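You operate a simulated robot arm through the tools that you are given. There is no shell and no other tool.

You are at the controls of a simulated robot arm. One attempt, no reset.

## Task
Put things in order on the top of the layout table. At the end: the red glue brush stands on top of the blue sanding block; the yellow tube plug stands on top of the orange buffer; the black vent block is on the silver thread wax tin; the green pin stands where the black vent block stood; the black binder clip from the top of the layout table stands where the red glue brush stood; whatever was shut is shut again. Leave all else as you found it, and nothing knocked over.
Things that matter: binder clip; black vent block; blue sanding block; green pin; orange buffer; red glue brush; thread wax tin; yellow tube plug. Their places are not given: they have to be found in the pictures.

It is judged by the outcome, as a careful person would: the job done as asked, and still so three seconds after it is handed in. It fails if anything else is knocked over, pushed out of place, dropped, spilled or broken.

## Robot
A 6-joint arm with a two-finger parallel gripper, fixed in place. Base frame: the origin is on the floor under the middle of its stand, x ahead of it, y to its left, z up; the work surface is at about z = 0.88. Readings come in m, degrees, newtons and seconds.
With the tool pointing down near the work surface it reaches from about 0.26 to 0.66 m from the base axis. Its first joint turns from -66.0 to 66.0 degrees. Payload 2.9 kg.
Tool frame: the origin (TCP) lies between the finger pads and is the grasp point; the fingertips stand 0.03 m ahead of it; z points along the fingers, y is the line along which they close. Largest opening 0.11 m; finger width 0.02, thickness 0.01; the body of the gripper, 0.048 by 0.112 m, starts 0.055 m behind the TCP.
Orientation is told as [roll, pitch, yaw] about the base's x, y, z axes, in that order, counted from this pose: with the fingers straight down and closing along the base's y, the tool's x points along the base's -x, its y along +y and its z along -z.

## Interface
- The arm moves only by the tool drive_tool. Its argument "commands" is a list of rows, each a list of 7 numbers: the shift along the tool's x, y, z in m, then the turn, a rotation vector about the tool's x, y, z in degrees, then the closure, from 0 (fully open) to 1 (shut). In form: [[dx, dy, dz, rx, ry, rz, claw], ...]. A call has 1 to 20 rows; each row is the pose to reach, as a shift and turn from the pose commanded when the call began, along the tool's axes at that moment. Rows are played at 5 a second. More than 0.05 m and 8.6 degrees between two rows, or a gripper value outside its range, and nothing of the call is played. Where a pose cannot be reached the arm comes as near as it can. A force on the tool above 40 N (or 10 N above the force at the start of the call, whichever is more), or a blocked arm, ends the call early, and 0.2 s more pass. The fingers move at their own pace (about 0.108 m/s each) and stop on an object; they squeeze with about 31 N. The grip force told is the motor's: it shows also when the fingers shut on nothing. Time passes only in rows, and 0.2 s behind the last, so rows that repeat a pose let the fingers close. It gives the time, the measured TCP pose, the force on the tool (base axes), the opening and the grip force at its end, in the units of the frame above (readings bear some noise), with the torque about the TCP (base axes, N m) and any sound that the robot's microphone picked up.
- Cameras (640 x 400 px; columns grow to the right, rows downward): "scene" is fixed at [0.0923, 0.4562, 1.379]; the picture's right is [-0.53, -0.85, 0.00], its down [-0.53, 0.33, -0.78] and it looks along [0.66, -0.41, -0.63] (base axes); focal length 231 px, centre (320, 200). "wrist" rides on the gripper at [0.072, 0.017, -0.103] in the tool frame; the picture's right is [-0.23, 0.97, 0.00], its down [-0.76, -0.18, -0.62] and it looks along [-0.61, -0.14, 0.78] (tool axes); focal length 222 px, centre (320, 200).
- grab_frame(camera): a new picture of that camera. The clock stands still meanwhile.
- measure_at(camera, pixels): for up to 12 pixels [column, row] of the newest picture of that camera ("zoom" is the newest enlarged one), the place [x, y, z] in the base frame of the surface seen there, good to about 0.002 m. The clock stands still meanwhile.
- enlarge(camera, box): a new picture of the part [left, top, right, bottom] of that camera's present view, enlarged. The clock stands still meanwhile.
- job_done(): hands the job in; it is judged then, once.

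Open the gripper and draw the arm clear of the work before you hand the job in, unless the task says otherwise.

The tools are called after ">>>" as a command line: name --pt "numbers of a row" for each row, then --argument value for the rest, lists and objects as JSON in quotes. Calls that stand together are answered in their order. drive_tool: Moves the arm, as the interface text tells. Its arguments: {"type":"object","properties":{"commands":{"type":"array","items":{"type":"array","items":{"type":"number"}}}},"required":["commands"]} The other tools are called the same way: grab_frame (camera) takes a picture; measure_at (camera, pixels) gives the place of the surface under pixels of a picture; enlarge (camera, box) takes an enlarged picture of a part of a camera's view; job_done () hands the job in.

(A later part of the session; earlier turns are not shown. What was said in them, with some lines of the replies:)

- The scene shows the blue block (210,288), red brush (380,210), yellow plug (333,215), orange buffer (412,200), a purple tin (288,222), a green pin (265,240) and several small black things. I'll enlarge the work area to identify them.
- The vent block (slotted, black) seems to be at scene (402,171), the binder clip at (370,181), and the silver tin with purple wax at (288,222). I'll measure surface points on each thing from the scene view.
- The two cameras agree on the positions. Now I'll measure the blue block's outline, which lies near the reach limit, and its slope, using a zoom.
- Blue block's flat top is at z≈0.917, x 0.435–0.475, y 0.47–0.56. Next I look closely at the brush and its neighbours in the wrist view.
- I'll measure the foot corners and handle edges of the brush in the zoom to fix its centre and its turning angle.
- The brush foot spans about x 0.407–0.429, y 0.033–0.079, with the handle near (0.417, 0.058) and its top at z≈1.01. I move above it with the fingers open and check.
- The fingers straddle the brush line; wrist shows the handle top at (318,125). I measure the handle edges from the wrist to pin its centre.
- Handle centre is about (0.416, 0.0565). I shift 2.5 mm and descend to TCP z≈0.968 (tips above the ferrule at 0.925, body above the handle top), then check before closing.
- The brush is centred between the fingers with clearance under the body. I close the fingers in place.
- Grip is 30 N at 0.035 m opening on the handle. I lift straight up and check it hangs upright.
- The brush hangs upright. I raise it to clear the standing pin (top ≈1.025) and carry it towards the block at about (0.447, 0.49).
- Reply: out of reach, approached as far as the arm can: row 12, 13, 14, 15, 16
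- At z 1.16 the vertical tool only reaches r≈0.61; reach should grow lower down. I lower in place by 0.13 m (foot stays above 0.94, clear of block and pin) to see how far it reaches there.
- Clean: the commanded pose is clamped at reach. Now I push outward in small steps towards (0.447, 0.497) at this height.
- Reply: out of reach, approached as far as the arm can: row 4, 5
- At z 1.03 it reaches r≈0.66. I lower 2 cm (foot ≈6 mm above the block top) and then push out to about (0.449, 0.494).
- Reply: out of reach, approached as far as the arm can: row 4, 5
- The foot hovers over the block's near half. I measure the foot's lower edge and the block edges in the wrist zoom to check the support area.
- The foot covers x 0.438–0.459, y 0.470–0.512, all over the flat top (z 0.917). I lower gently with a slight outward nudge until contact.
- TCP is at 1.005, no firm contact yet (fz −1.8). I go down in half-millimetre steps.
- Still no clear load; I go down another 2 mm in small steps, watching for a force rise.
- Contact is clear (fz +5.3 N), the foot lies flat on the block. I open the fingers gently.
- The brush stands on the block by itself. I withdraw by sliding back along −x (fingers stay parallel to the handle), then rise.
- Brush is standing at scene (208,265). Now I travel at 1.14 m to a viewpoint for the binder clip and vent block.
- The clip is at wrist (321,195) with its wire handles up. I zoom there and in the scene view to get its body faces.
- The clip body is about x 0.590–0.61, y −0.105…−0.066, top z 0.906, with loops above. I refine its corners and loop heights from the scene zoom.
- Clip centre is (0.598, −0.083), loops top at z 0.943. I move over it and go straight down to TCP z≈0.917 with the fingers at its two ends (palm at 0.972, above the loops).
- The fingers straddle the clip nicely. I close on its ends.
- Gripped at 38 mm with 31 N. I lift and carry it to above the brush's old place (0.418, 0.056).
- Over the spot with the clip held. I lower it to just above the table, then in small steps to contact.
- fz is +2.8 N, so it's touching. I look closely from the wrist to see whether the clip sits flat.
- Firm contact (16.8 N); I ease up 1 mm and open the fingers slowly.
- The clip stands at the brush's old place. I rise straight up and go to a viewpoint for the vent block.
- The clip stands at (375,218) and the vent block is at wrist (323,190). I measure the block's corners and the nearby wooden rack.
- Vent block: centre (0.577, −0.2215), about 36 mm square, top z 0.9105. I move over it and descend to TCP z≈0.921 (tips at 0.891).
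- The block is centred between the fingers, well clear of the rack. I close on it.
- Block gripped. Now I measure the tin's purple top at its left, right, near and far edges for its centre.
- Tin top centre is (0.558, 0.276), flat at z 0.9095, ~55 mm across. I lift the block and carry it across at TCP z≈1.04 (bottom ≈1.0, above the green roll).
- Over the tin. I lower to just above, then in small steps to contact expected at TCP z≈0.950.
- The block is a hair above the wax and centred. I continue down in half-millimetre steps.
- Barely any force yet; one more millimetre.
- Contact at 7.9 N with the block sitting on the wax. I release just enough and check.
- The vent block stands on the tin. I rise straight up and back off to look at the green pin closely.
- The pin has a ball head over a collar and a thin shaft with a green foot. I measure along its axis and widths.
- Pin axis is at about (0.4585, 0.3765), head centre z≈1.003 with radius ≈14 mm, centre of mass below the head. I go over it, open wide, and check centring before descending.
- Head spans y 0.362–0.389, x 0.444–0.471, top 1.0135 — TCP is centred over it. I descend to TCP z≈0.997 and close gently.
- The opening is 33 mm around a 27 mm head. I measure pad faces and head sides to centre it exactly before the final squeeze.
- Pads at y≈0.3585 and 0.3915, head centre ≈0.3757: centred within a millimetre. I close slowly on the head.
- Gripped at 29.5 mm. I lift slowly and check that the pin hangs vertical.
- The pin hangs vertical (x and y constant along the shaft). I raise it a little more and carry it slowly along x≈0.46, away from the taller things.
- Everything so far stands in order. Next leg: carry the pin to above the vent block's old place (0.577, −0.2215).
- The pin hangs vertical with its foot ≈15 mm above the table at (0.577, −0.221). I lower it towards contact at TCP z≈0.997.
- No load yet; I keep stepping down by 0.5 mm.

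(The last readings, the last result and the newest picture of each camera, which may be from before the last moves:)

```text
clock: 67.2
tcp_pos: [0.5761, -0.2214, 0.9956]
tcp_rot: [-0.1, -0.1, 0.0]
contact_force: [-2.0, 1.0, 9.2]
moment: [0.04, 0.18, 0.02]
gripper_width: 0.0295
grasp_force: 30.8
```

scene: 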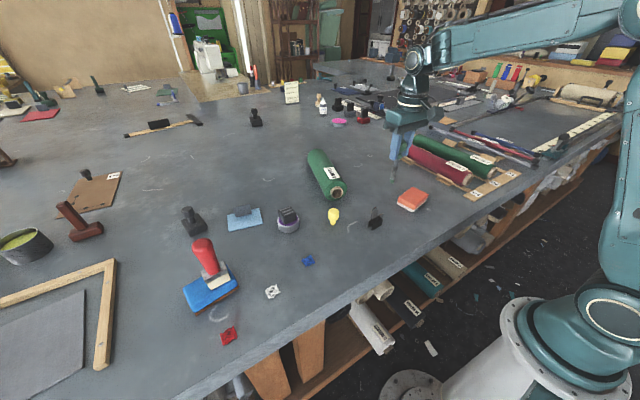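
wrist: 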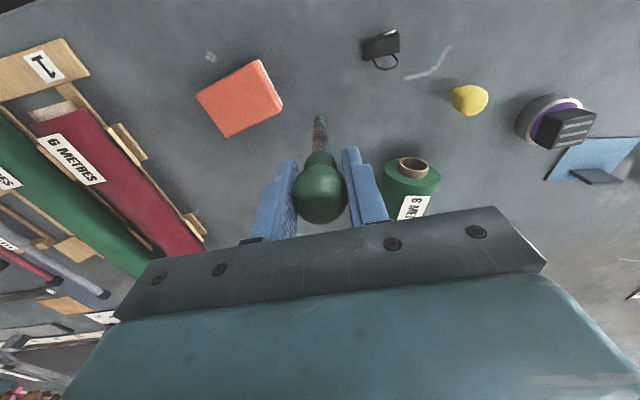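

Contact is firm (9 N). I ease back 0.5 mm and check the verticality before release.

>>> drive_tool --pt "0 0 -0.0006 0 0 0 1" --pt "0 0 -0.0006 0 0 0 1"

>>> enlarge --camera "wrist" --box '[240, 80, 420, 240]'

>>> measure_at --camera "zoom" --pixels '[[292, 98], [294, 110], [294, 130], [295, 150], [296, 170], [276, 120], [313, 120], [276, 150], [314, 150]]'

```text
clock: 67.8
tcp_pos: [0.5771, -0.2212, 0.9952]
tcp_rot: [-0.1, -0.1, 0.0]
contact_force: [0.4, -1.1, 7.2]
moment: [-0.11, -0.06, -0.01]
gripper_width: 0.0296
grasp_force: 30.6
```

```text
2.50 times, centred on (330, 160) of wrist
```

zoom: 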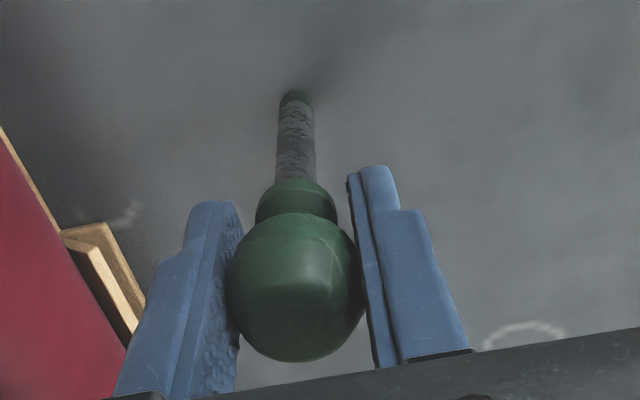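

```text
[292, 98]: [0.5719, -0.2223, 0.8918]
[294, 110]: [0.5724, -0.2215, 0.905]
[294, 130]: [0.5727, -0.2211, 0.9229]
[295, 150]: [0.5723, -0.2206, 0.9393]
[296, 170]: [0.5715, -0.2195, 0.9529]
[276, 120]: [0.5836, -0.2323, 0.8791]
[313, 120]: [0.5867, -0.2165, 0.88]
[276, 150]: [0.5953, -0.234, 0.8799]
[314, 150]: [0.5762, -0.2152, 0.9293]
```

Pin is upright within measurement. I ease the remaining load and open very gradually.

>>> drive_tool --pt "0 0 -0.0004 0 0 0 1" --pt "0 0 -0.0004 0 0 0 0.8" --pt "0 0 -0.0004 0 0 0 0.73" --pt "0 0 -0.0004 0 0 0 0.72" --pt "0 0 -0.0004 0 0 0 0.7" --pt "0 0 -0.0004 0 0 0 0.67" --pt "0 0 -0.0004 0 0 0 0.62" --pt "0 0 -0.0004 0 0 0 0.56" --pt "0 0 -0.0004 0 0 0 0.5" --pt "0 0 -0.0004 0 0 0 0.5"

>>> enlarge --camera "wrist" --box '[240, 80, 420, 240]'

>>> enlarge --camera "scene" --box '[380, 130, 430, 185]'

```text
clock: 70.0
tcp_pos: [0.5781, -0.2214, 0.9956]
tcp_rot: [-0.1, 0.0, 0.0]
contact_force: [-0.1, -0.1, -0.3]
moment: [-0.02, 0.0, 0.0]
gripper_width: 0.055
grasp_force: 0.2
```

```text
2.50 times, centred on (330, 160) of wrist
```

zoom: 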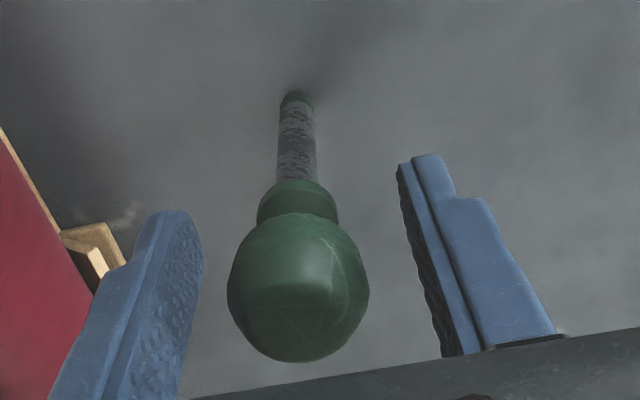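

```text
7.27 times, centred on (405, 158) of scene
```

zoom: 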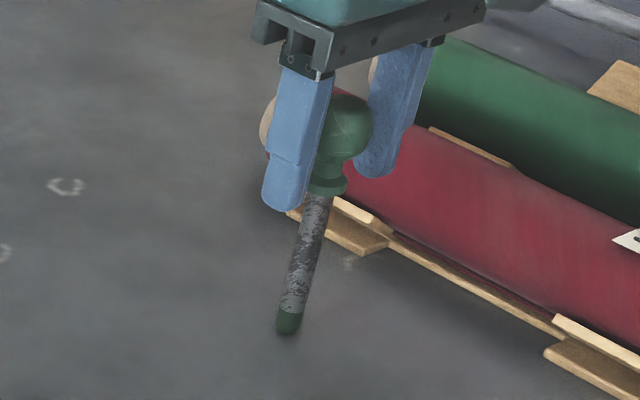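

The pin stands free between the open fingers. I rise straight up clear of its head.

>>> drive_tool --pt "0 0 -0.01 0 0 0 0.4" --pt "0 0 -0.03 0 0 0 0.4" --pt "0 0 -0.055 0 0 0 0.4" --pt "0 0 -0.085 0 0 0 0.4" --pt "0 0 -0.1 0 0 0 0.4" --pt "0 0 -0.1 0 0 0 0.4"

>>> grab_frame --camera "scene"

>>> enlarge --camera "scene" --box '[380, 130, 430, 185]'

```text
clock: 71.4
tcp_pos: [0.5776, -0.2217, 1.096]
tcp_rot: [0.0, 0.0, 0.1]
contact_force: [0.1, 0.1, -0.3]
moment: [0.0, -0.03, 0.04]
gripper_width: 0.0661
grasp_force: 0.1
```

```text
taken
```

scene: 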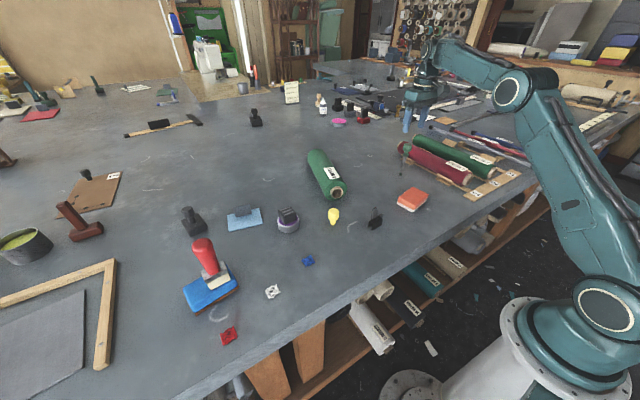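

```text
7.27 times, centred on (405, 158) of scene
```

zoom: 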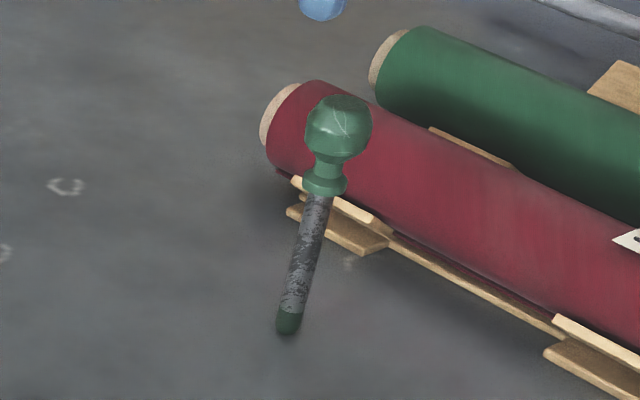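

The pin stands steady. Now I go to a viewpoint for the yellow plug.

>>> drive_tool --pt "0.02 0.01 0 0 0 0 0.3" --pt "0.05 0.03 0 0 0 0 0.2" --pt "0.08 0.06 0 0 0 0 0.1" --pt "0.1 0.1 0 0 0 0 0" --pt "0.12 0.14 0 0 0 0 0" --pt "0.135 0.18 0 0 0 0 0" --pt "0.15 0.22 0 0 0 0 0" --pt "0.16 0.26 0 0 0 0 0" --pt "0.17 0.3 0 0 0 0 0" --pt "0.175 0.34 0 0 0 0 0" --pt "0.178 0.37 0.02 0 0 0 0" --pt "0.178 0.37 0.04 0 0 0 0" --pt "0.178 0.37 0.04 0 0 0 0"

>>> grab_frame --camera "wrist"

>>> enlarge --camera "scene" --box '[313, 195, 353, 230]'

>>> measure_at --camera "zoom" --pixels '[[310, 160], [310, 200], [310, 240], [310, 300], [250, 200], [380, 200], [280, 280], [345, 280], [312, 330], [310, 140], [260, 240], [370, 240]]'

```text
clock: 74.2
tcp_pos: [0.3981, 0.1503, 1.056]
tcp_rot: [0.0, 0.0, 0.1]
contact_force: [-0.2, 0.9, 0.3]
moment: [-0.01, 0.02, -0.01]
gripper_width: 0.11
grasp_force: 0.0
```

```text
taken
```

wrist: 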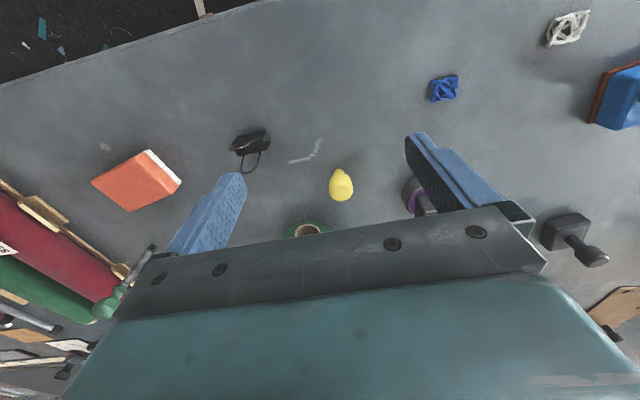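

```text
11.43 times, centred on (333, 212) of scene
```

zoom: 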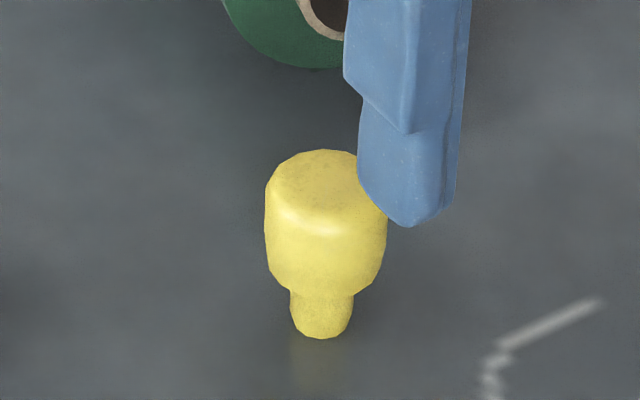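

```text
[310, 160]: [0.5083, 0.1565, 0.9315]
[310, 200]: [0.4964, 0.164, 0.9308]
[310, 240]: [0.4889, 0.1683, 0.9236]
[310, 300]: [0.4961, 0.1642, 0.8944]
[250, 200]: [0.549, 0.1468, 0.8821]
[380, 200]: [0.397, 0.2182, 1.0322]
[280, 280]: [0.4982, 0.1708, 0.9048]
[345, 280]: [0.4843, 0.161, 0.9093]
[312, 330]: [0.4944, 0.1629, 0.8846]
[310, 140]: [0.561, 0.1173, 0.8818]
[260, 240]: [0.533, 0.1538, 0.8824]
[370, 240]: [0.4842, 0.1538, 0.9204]
```

The plug is a fat cap (z 0.905–0.9315) over a slim stub. I check its centre from the wrist too.

>>> enlarge --camera "wrist" --box '[310, 155, 370, 215]'

>>> measure_at --camera "zoom" --pixels '[[250, 230], [330, 230], [410, 230], [330, 290], [330, 200], [330, 150], [330, 110], [260, 200], [400, 200], [330, 260], [300, 110], [355, 110]]'

>>> enlarge --camera "wrist" --box '[80, 135, 200, 220]'

>>> measure_at --camera "zoom" --pixels '[[90, 200], [360, 90], [490, 230], [230, 350], [300, 220], [420, 130], [150, 280], [250, 130], [380, 300]]'

```text
6.67 times, centred on (340, 185) of wrist
```

zoom: 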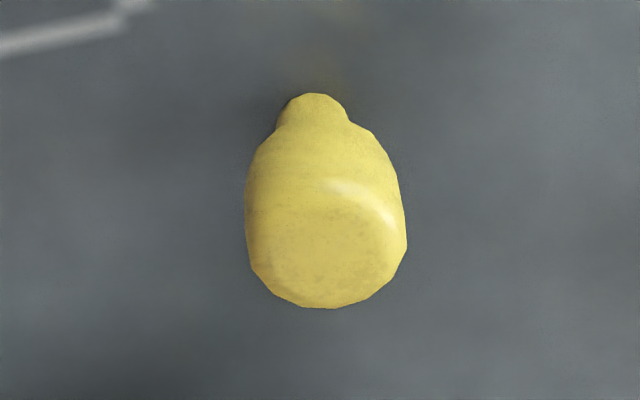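

```text
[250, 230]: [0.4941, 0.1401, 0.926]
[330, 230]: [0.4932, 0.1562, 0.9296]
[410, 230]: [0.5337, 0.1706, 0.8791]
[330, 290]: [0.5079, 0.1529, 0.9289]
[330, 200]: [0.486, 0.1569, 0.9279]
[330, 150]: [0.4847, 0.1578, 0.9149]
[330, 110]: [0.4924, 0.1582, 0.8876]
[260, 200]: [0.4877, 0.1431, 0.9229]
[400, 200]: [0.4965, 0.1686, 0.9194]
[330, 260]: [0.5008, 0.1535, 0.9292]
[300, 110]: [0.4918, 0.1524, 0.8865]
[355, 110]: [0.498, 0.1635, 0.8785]
```

```text
4.71 times, centred on (140, 178) of wrist
```

zoom: 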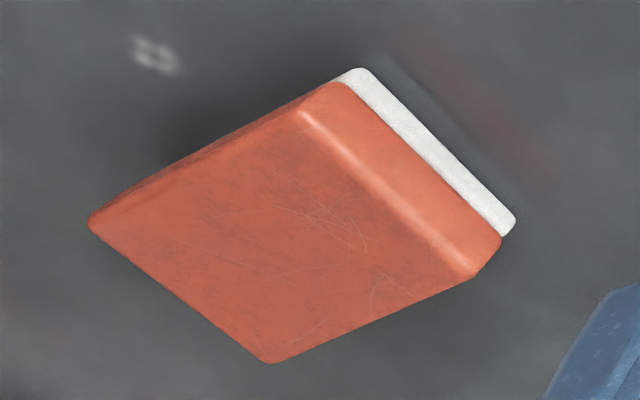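

```text
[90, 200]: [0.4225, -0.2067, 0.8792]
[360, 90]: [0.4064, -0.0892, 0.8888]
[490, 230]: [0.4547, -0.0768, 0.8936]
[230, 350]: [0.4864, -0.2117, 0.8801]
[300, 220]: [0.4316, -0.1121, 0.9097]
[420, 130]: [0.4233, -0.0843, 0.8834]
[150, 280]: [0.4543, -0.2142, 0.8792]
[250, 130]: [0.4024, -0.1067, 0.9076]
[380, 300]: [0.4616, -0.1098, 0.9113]
```

Plug centre ≈ (0.5005, 0.156), cap diameter ≈31 mm. I measure the orange buffer's top corners to find its middle.

>>> measure_at --camera "zoom" --pixels '[[100, 222], [330, 95], [475, 262], [268, 352], [300, 120], [450, 265], [285, 235]]'

>>> enlarge --camera "scene" --box '[390, 180, 438, 220]'

>>> measure_at --camera "zoom" --pixels '[[100, 180], [300, 80], [505, 145], [330, 260], [310, 170], [90, 200], [200, 130], [400, 110], [430, 210], [200, 220]]'

```text
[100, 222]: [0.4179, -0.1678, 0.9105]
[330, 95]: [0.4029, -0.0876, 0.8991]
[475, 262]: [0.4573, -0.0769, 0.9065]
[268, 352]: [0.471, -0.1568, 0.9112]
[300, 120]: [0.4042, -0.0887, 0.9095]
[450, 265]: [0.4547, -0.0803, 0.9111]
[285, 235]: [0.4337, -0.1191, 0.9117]
```

```text
10.00 times, centred on (414, 200) of scene
```

zoom: 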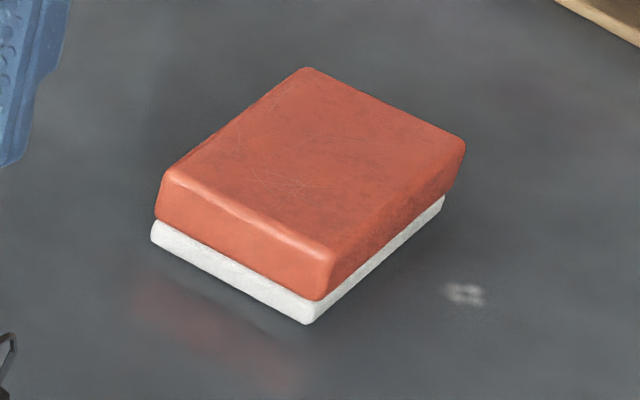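

```text
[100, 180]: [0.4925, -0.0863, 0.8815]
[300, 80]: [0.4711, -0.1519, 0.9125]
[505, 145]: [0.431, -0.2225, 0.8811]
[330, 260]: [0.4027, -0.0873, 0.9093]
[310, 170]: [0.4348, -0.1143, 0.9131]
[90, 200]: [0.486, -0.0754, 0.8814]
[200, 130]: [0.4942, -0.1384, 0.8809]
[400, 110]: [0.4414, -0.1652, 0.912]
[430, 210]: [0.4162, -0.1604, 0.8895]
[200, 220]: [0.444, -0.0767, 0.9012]
```

Orange top centre is (0.4375, −0.123), z 0.912. Now I go over the plug, descend to TCP z≈0.919, and check centring with the fingers partly closed.

>>> drive_tool --pt "-0.03 0.002 0 0 0 0 0" --pt "-0.065 0.004 0 0 0 0 0.1" --pt "-0.092 0.0055 0 0 0 0 0.25" --pt "-0.1024 0.0057 0 0 0 0 0.35" --pt "-0.1024 0.0057 0.03 0 0 0 0.35" --pt "-0.1024 0.0057 0.07 0 0 0 0.35" --pt "-0.1024 0.0057 0.105 0 0 0 0.35" --pt "-0.1024 0.0057 0.127 0 0 0 0.35" --pt "-0.1024 0.0057 0.137 0 0 0 0.4" --pt "-0.1024 0.0057 0.137 0 0 0 0.5" --pt "-0.1024 0.0057 0.137 0 0 0 0.5"

>>> enlarge --camera "wrist" --box '[240, 110, 420, 240]'

>>> enlarge --camera "scene" --box '[300, 175, 370, 235]'

```text
clock: 76.6
tcp_pos: [0.5018, 0.1557, 0.9184]
tcp_rot: [0.1, 0.1, 0.1]
contact_force: [0.3, 0.0, 0.8]
moment: [-0.01, 0.02, 0.01]
gripper_width: 0.055
grasp_force: 0.0
```

```text
3.08 times, centred on (330, 175) of wrist
```

zoom: 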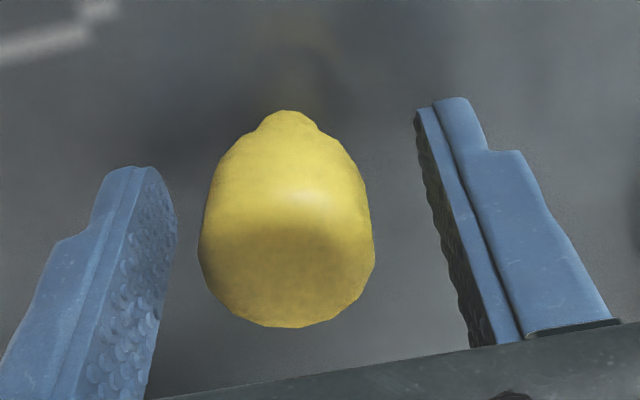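

```text
6.67 times, centred on (335, 205) of scene
```

zoom: 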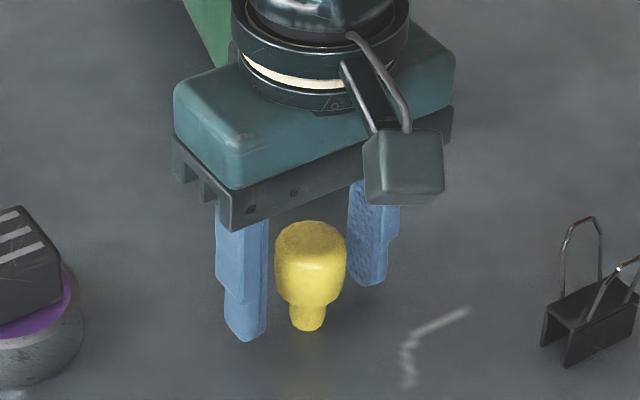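

The plug sits within about a millimetre of the finger centre line. I close gently on the cap.

>>> drive_tool --pt "0 -0.0005 0 0 0 0 0.6" --pt "0 -0.0005 0 0 0 0 0.66" --pt "0 -0.0005 0 0 0 0 0.7" --pt "0 -0.0005 0 0 0 0 0.75" --pt "0 -0.0005 0 0 0 0 1" --pt "0 -0.0005 0 0 0 0 1"

>>> enlarge --camera "wrist" --box '[240, 110, 420, 240]'

>>> enlarge --camera "scene" --box '[300, 175, 370, 235]'

```text
clock: 78.0
tcp_pos: [0.5017, 0.1543, 0.9183]
tcp_rot: [0.0, 0.0, 0.2]
contact_force: [0.4, -0.2, 0.8]
moment: [0.03, 0.0, 0.03]
gripper_width: 0.0301
grasp_force: 31.2
```

```text
3.08 times, centred on (330, 175) of wrist
```

zoom: 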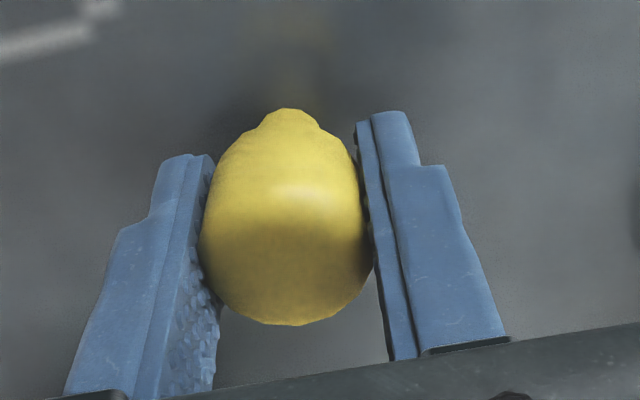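

```text
6.67 times, centred on (335, 205) of scene
```

zoom: 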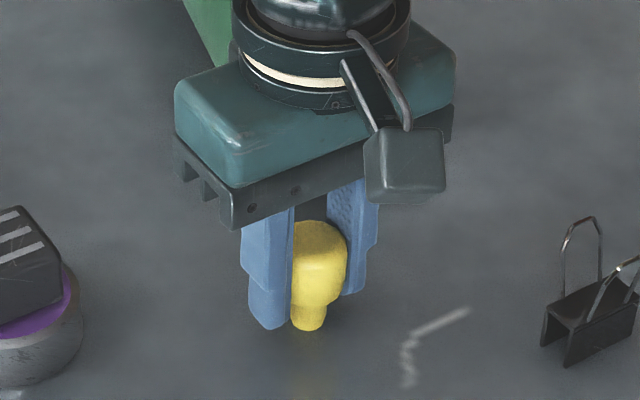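

Plug gripped at 30 mm. I lift and carry it over the orange buffer.

>>> drive_tool --pt "0 0 -0.008 0 0 0 1" --pt "0 0 -0.03 0 0 0 1" --pt "0 0 -0.06 0 0 0 1" --pt "0 0 -0.09 0 0 0 1" --pt "0.004 -0.015 -0.1 0 0 0 1" --pt "0.011 -0.045 -0.1 0 0 0 1" --pt "0.018 -0.08 -0.1 0 0 0 1" --pt "0.026 -0.115 -0.1 0 0 0 1" --pt "0.034 -0.15 -0.1 0 0 0 1" --pt "0.042 -0.185 -0.1 0 0 0 1" --pt "0.05 -0.22 -0.1 0 0 0 1" --pt "0.057 -0.25 -0.1 0 0 0 1" --pt "0.062 -0.27 -0.1 0 0 0 1" --pt "0.064 -0.2775 -0.1 0 0 0 1" --pt "0.064 -0.2775 -0.09 0 0 0 1" --pt "0.064 -0.2775 -0.075 0 0 0 1" --pt "0.064 -0.2775 -0.075 0 0 0 1"

>>> grab_frame --camera "wrist"

>>> enlarge --camera "scene" --box '[370, 150, 450, 220]'

```text
clock: 81.6
tcp_pos: [0.4384, -0.1237, 0.993]
tcp_rot: [0.0, 0.1, 0.0]
contact_force: [0.3, -0.2, -0.7]
moment: [-0.01, -0.01, -0.01]
gripper_width: 0.0299
grasp_force: 30.7
```

```text
taken
```

wrist: 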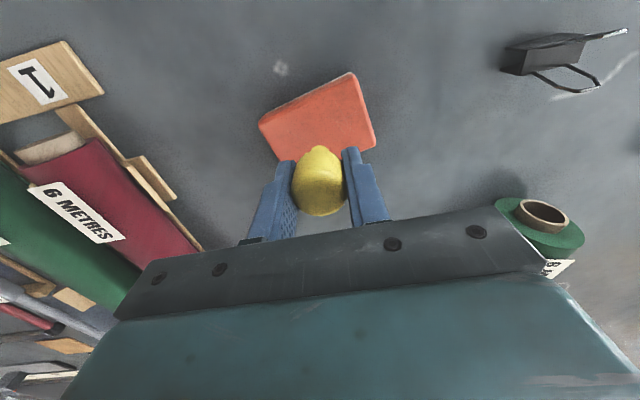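

```text
5.71 times, centred on (410, 185) of scene
```

zoom: 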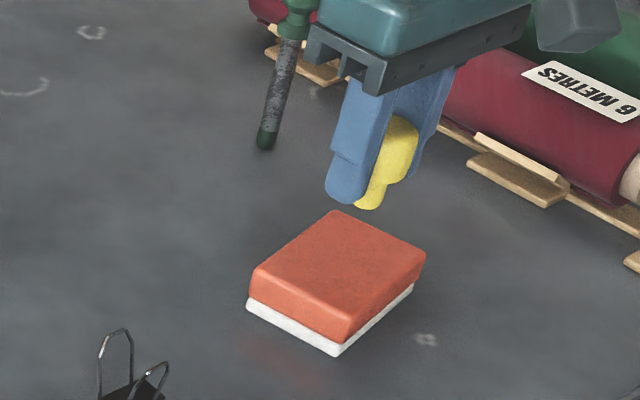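

Over the buffer, everything clear. I lower to just above the buffer's top (contact expected at TCP z≈0.950).

>>> drive_tool --pt "0 0 0.015 0 0 0 1" --pt "0 0 0.03 0 0 0 1" --pt "0 0 0.038 0 0 0 1" --pt "0 0 0.041 0 0 0 1" --pt "0 0 0.042 0 0 0 1" --pt "0 0 0.042 0 0 0 1"

>>> enlarge --camera "scene" --box '[385, 165, 441, 215]'

>>> enlarge --camera "wrist" --box '[240, 90, 420, 230]'

```text
clock: 83.0
tcp_pos: [0.4379, -0.1229, 0.9522]
tcp_rot: [0.1, 0.0, 0.0]
contact_force: [-0.8, -1.0, -0.6]
moment: [0.03, 0.02, -0.01]
gripper_width: 0.03
grasp_force: 30.6
```

```text
8.00 times, centred on (413, 190) of scene
```

zoom: 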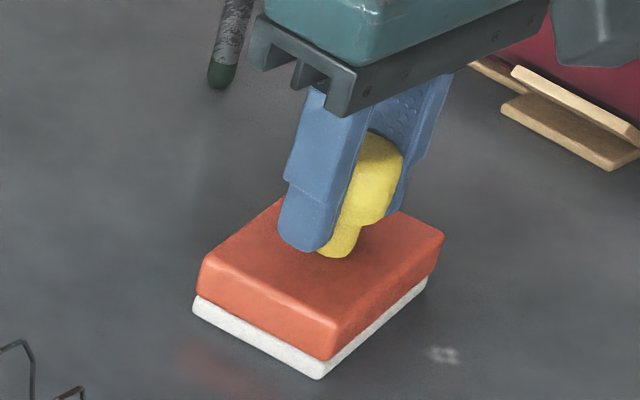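

```text
2.86 times, centred on (330, 160) of wrist
```

zoom: 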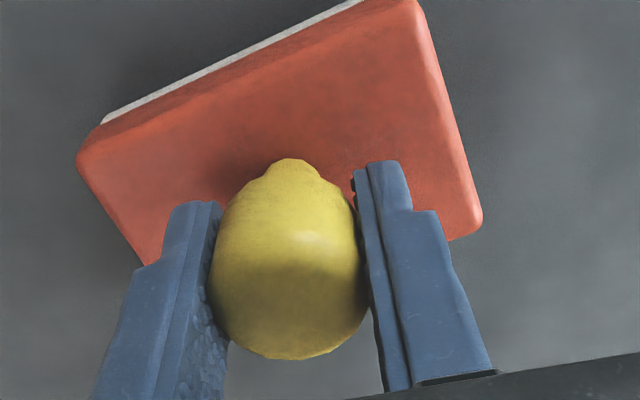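

The plug hovers just over the buffer's middle. I go down in half-millimetre steps to contact.

>>> drive_tool --pt "0 0 0.0005 0 0 0 1" --pt "0 0 0.001 0 0 0 1" --pt "0 0 0.0015 0 0 0 1" --pt "0 0 0.0015 0 0 0 1"

>>> drive_tool --pt "0 0 0.0005 0 0 0 1" --pt "0 0 0.0005 0 0 0 1"

```text
clock: 84.0
tcp_pos: [0.4382, -0.1224, 0.95]
tcp_rot: [0.0, 0.0, 0.0]
contact_force: [-0.9, 0.6, 2.6]
moment: [0.02, 0.03, 0.01]
gripper_width: 0.03
grasp_force: 31.5
```

```text
clock: 84.6
tcp_pos: [0.4381, -0.1231, 0.9511]
tcp_rot: [0.0, -0.1, -0.1]
contact_force: [-1.2, 1.2, 7.6]
moment: [0.04, 0.04, -0.03]
gripper_width: 0.0298
grasp_force: 31.0
```

Contact is clear (7.6 N). I ease 0.5 mm and open very gradually.

>>> drive_tool --pt "0 0 -0.0005 0 0 0 1" --pt "0 0 -0.0005 0 0 0 0.8" --pt "0 0 -0.0005 0 0 0 0.73" --pt "0 0 -0.0005 0 0 0 0.715" --pt "0 0 -0.0005 0 0 0 0.7" --pt "0 0 -0.0005 0 0 0 0.66" --pt "0 0 -0.0005 0 0 0 0.6" --pt "0 0 -0.0005 0 0 0 0.52" --pt "0 0 -0.0005 0 0 0 0.45" --pt "0 0 -0.0005 0 0 0 0.45"

>>> enlarge --camera "scene" --box '[385, 165, 441, 215]'

>>> enlarge --camera "wrist" --box '[240, 90, 420, 230]'

```text
clock: 86.8
tcp_pos: [0.4372, -0.1228, 0.95]
tcp_rot: [0.0, 0.0, -0.1]
contact_force: [0.2, -0.2, 0.1]
moment: [-0.03, 0.0, 0.0]
gripper_width: 0.0604
grasp_force: 0.0
```

```text
8.00 times, centred on (413, 190) of scene
```

zoom: 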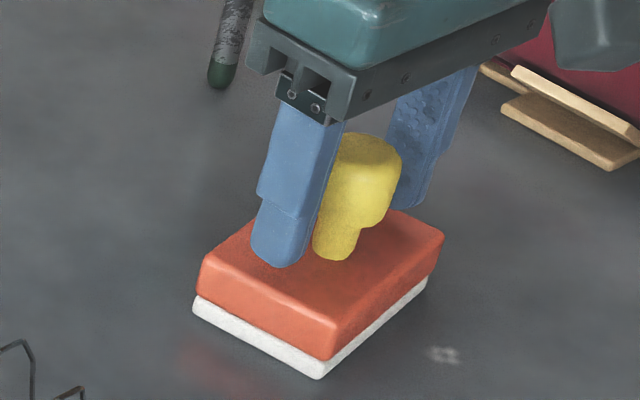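

```text
2.86 times, centred on (330, 160) of wrist
```

zoom: 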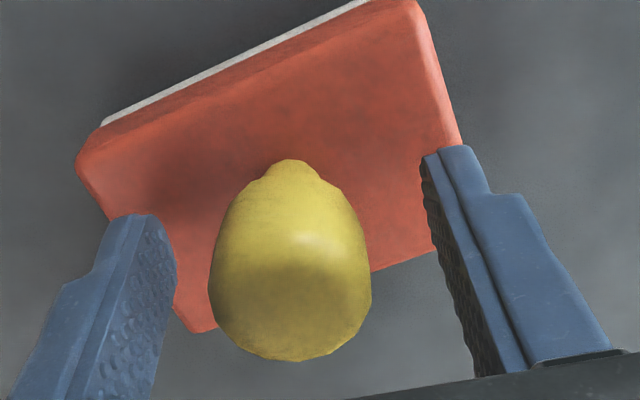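

The plug stands on the buffer. I rise straight up and draw the arm back to a clear pose.

>>> drive_tool --pt "0 0 -0.01 0 0 0 0.4" --pt "0 0 -0.035 0 0 0 0.3" --pt "0 0 -0.07 0 0 0 0.2" --pt "0 0 -0.11 0 0 0 0" --pt "0 0 -0.15 0 0 0 0" --pt "0.02 0 -0.19 0 0 0 0" --pt "0.05 0.02 -0.22 0 0 0 0" --pt "0.08 0.04 -0.25 0 0 0 0" --pt "0.08 0.04 -0.25 0 0 0 0"

>>> grab_frame --camera "scene"

>>> grab_frame --camera "wrist"

>>> enlarge --camera "scene" --box '[320, 130, 460, 240]'

>>> enlarge --camera "scene" --box '[160, 190, 320, 320]'

```text
clock: 88.8
tcp_pos: [0.3584, -0.0815, 1.2004]
tcp_rot: [0.0, 0.0, 0.0]
contact_force: [-0.2, 0.5, -0.3]
moment: [-0.03, 0.0, -0.04]
gripper_width: 0.1098
grasp_force: 0.0
```

```text
taken
```

scene: 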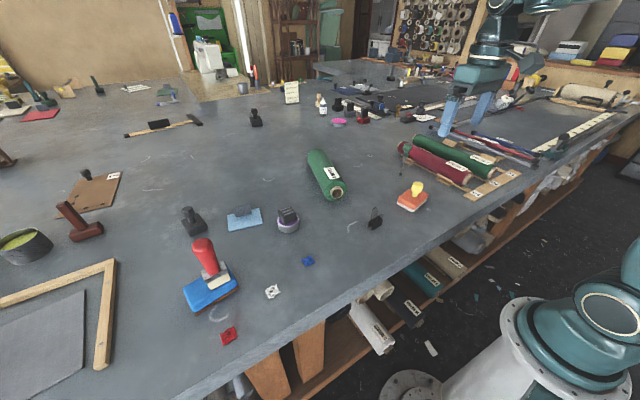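

```text
taken
```

wrist: 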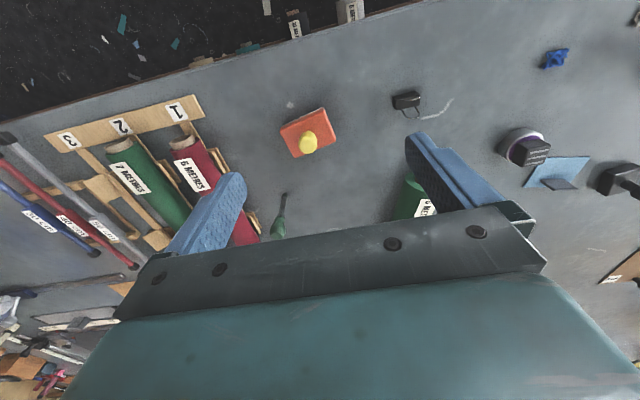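

```text
3.64 times, centred on (390, 185) of scene
```

zoom: 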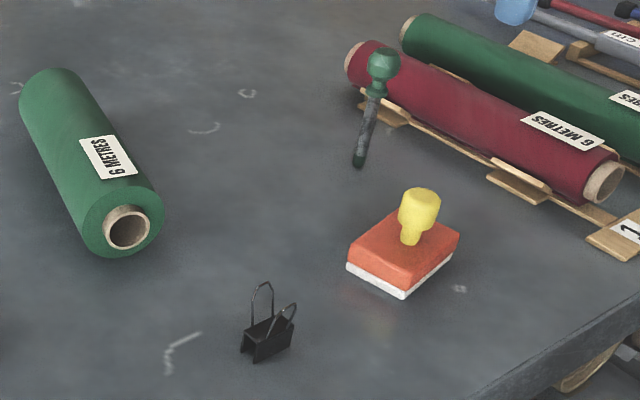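

```text
3.08 times, centred on (240, 255) of scene
```

zoom: 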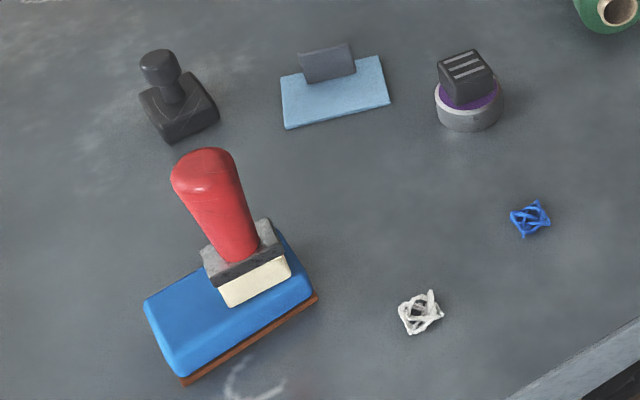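

All five items are in place and steady: brush on the blue block, plug on the orange buffer, vent block on the tin, pin at the vent block's old place, clip at the brush's old place. Nothing else has moved and the gripper is open and clear, so I hand the job in.

>>> job_done

```text
The job is handed in.
```

I finished the table layout and handed the job in. In the last pictures all five things stood steady and I saw nothing else moved or knocked over.

- **Red glue brush:** stands on the blue sanding block. It sits about 2 cm towards the near end rather than in the middle, because the arm could not reach further out. Its foot is fully on the flat top.
- **Yellow tube plug:** stands on the middle of the orange buffer.
- **Black vent block:** sits on the silver thread wax tin, centred on the purple wax.
- **Green pin:** stands upright where the vent block stood.
- **Black binder clip:** stands where the brush stood, within about 3 mm.

Nothing had to be opened, so there was nothing to shut again. The gripper is open and the arm is drawn clear of the work.
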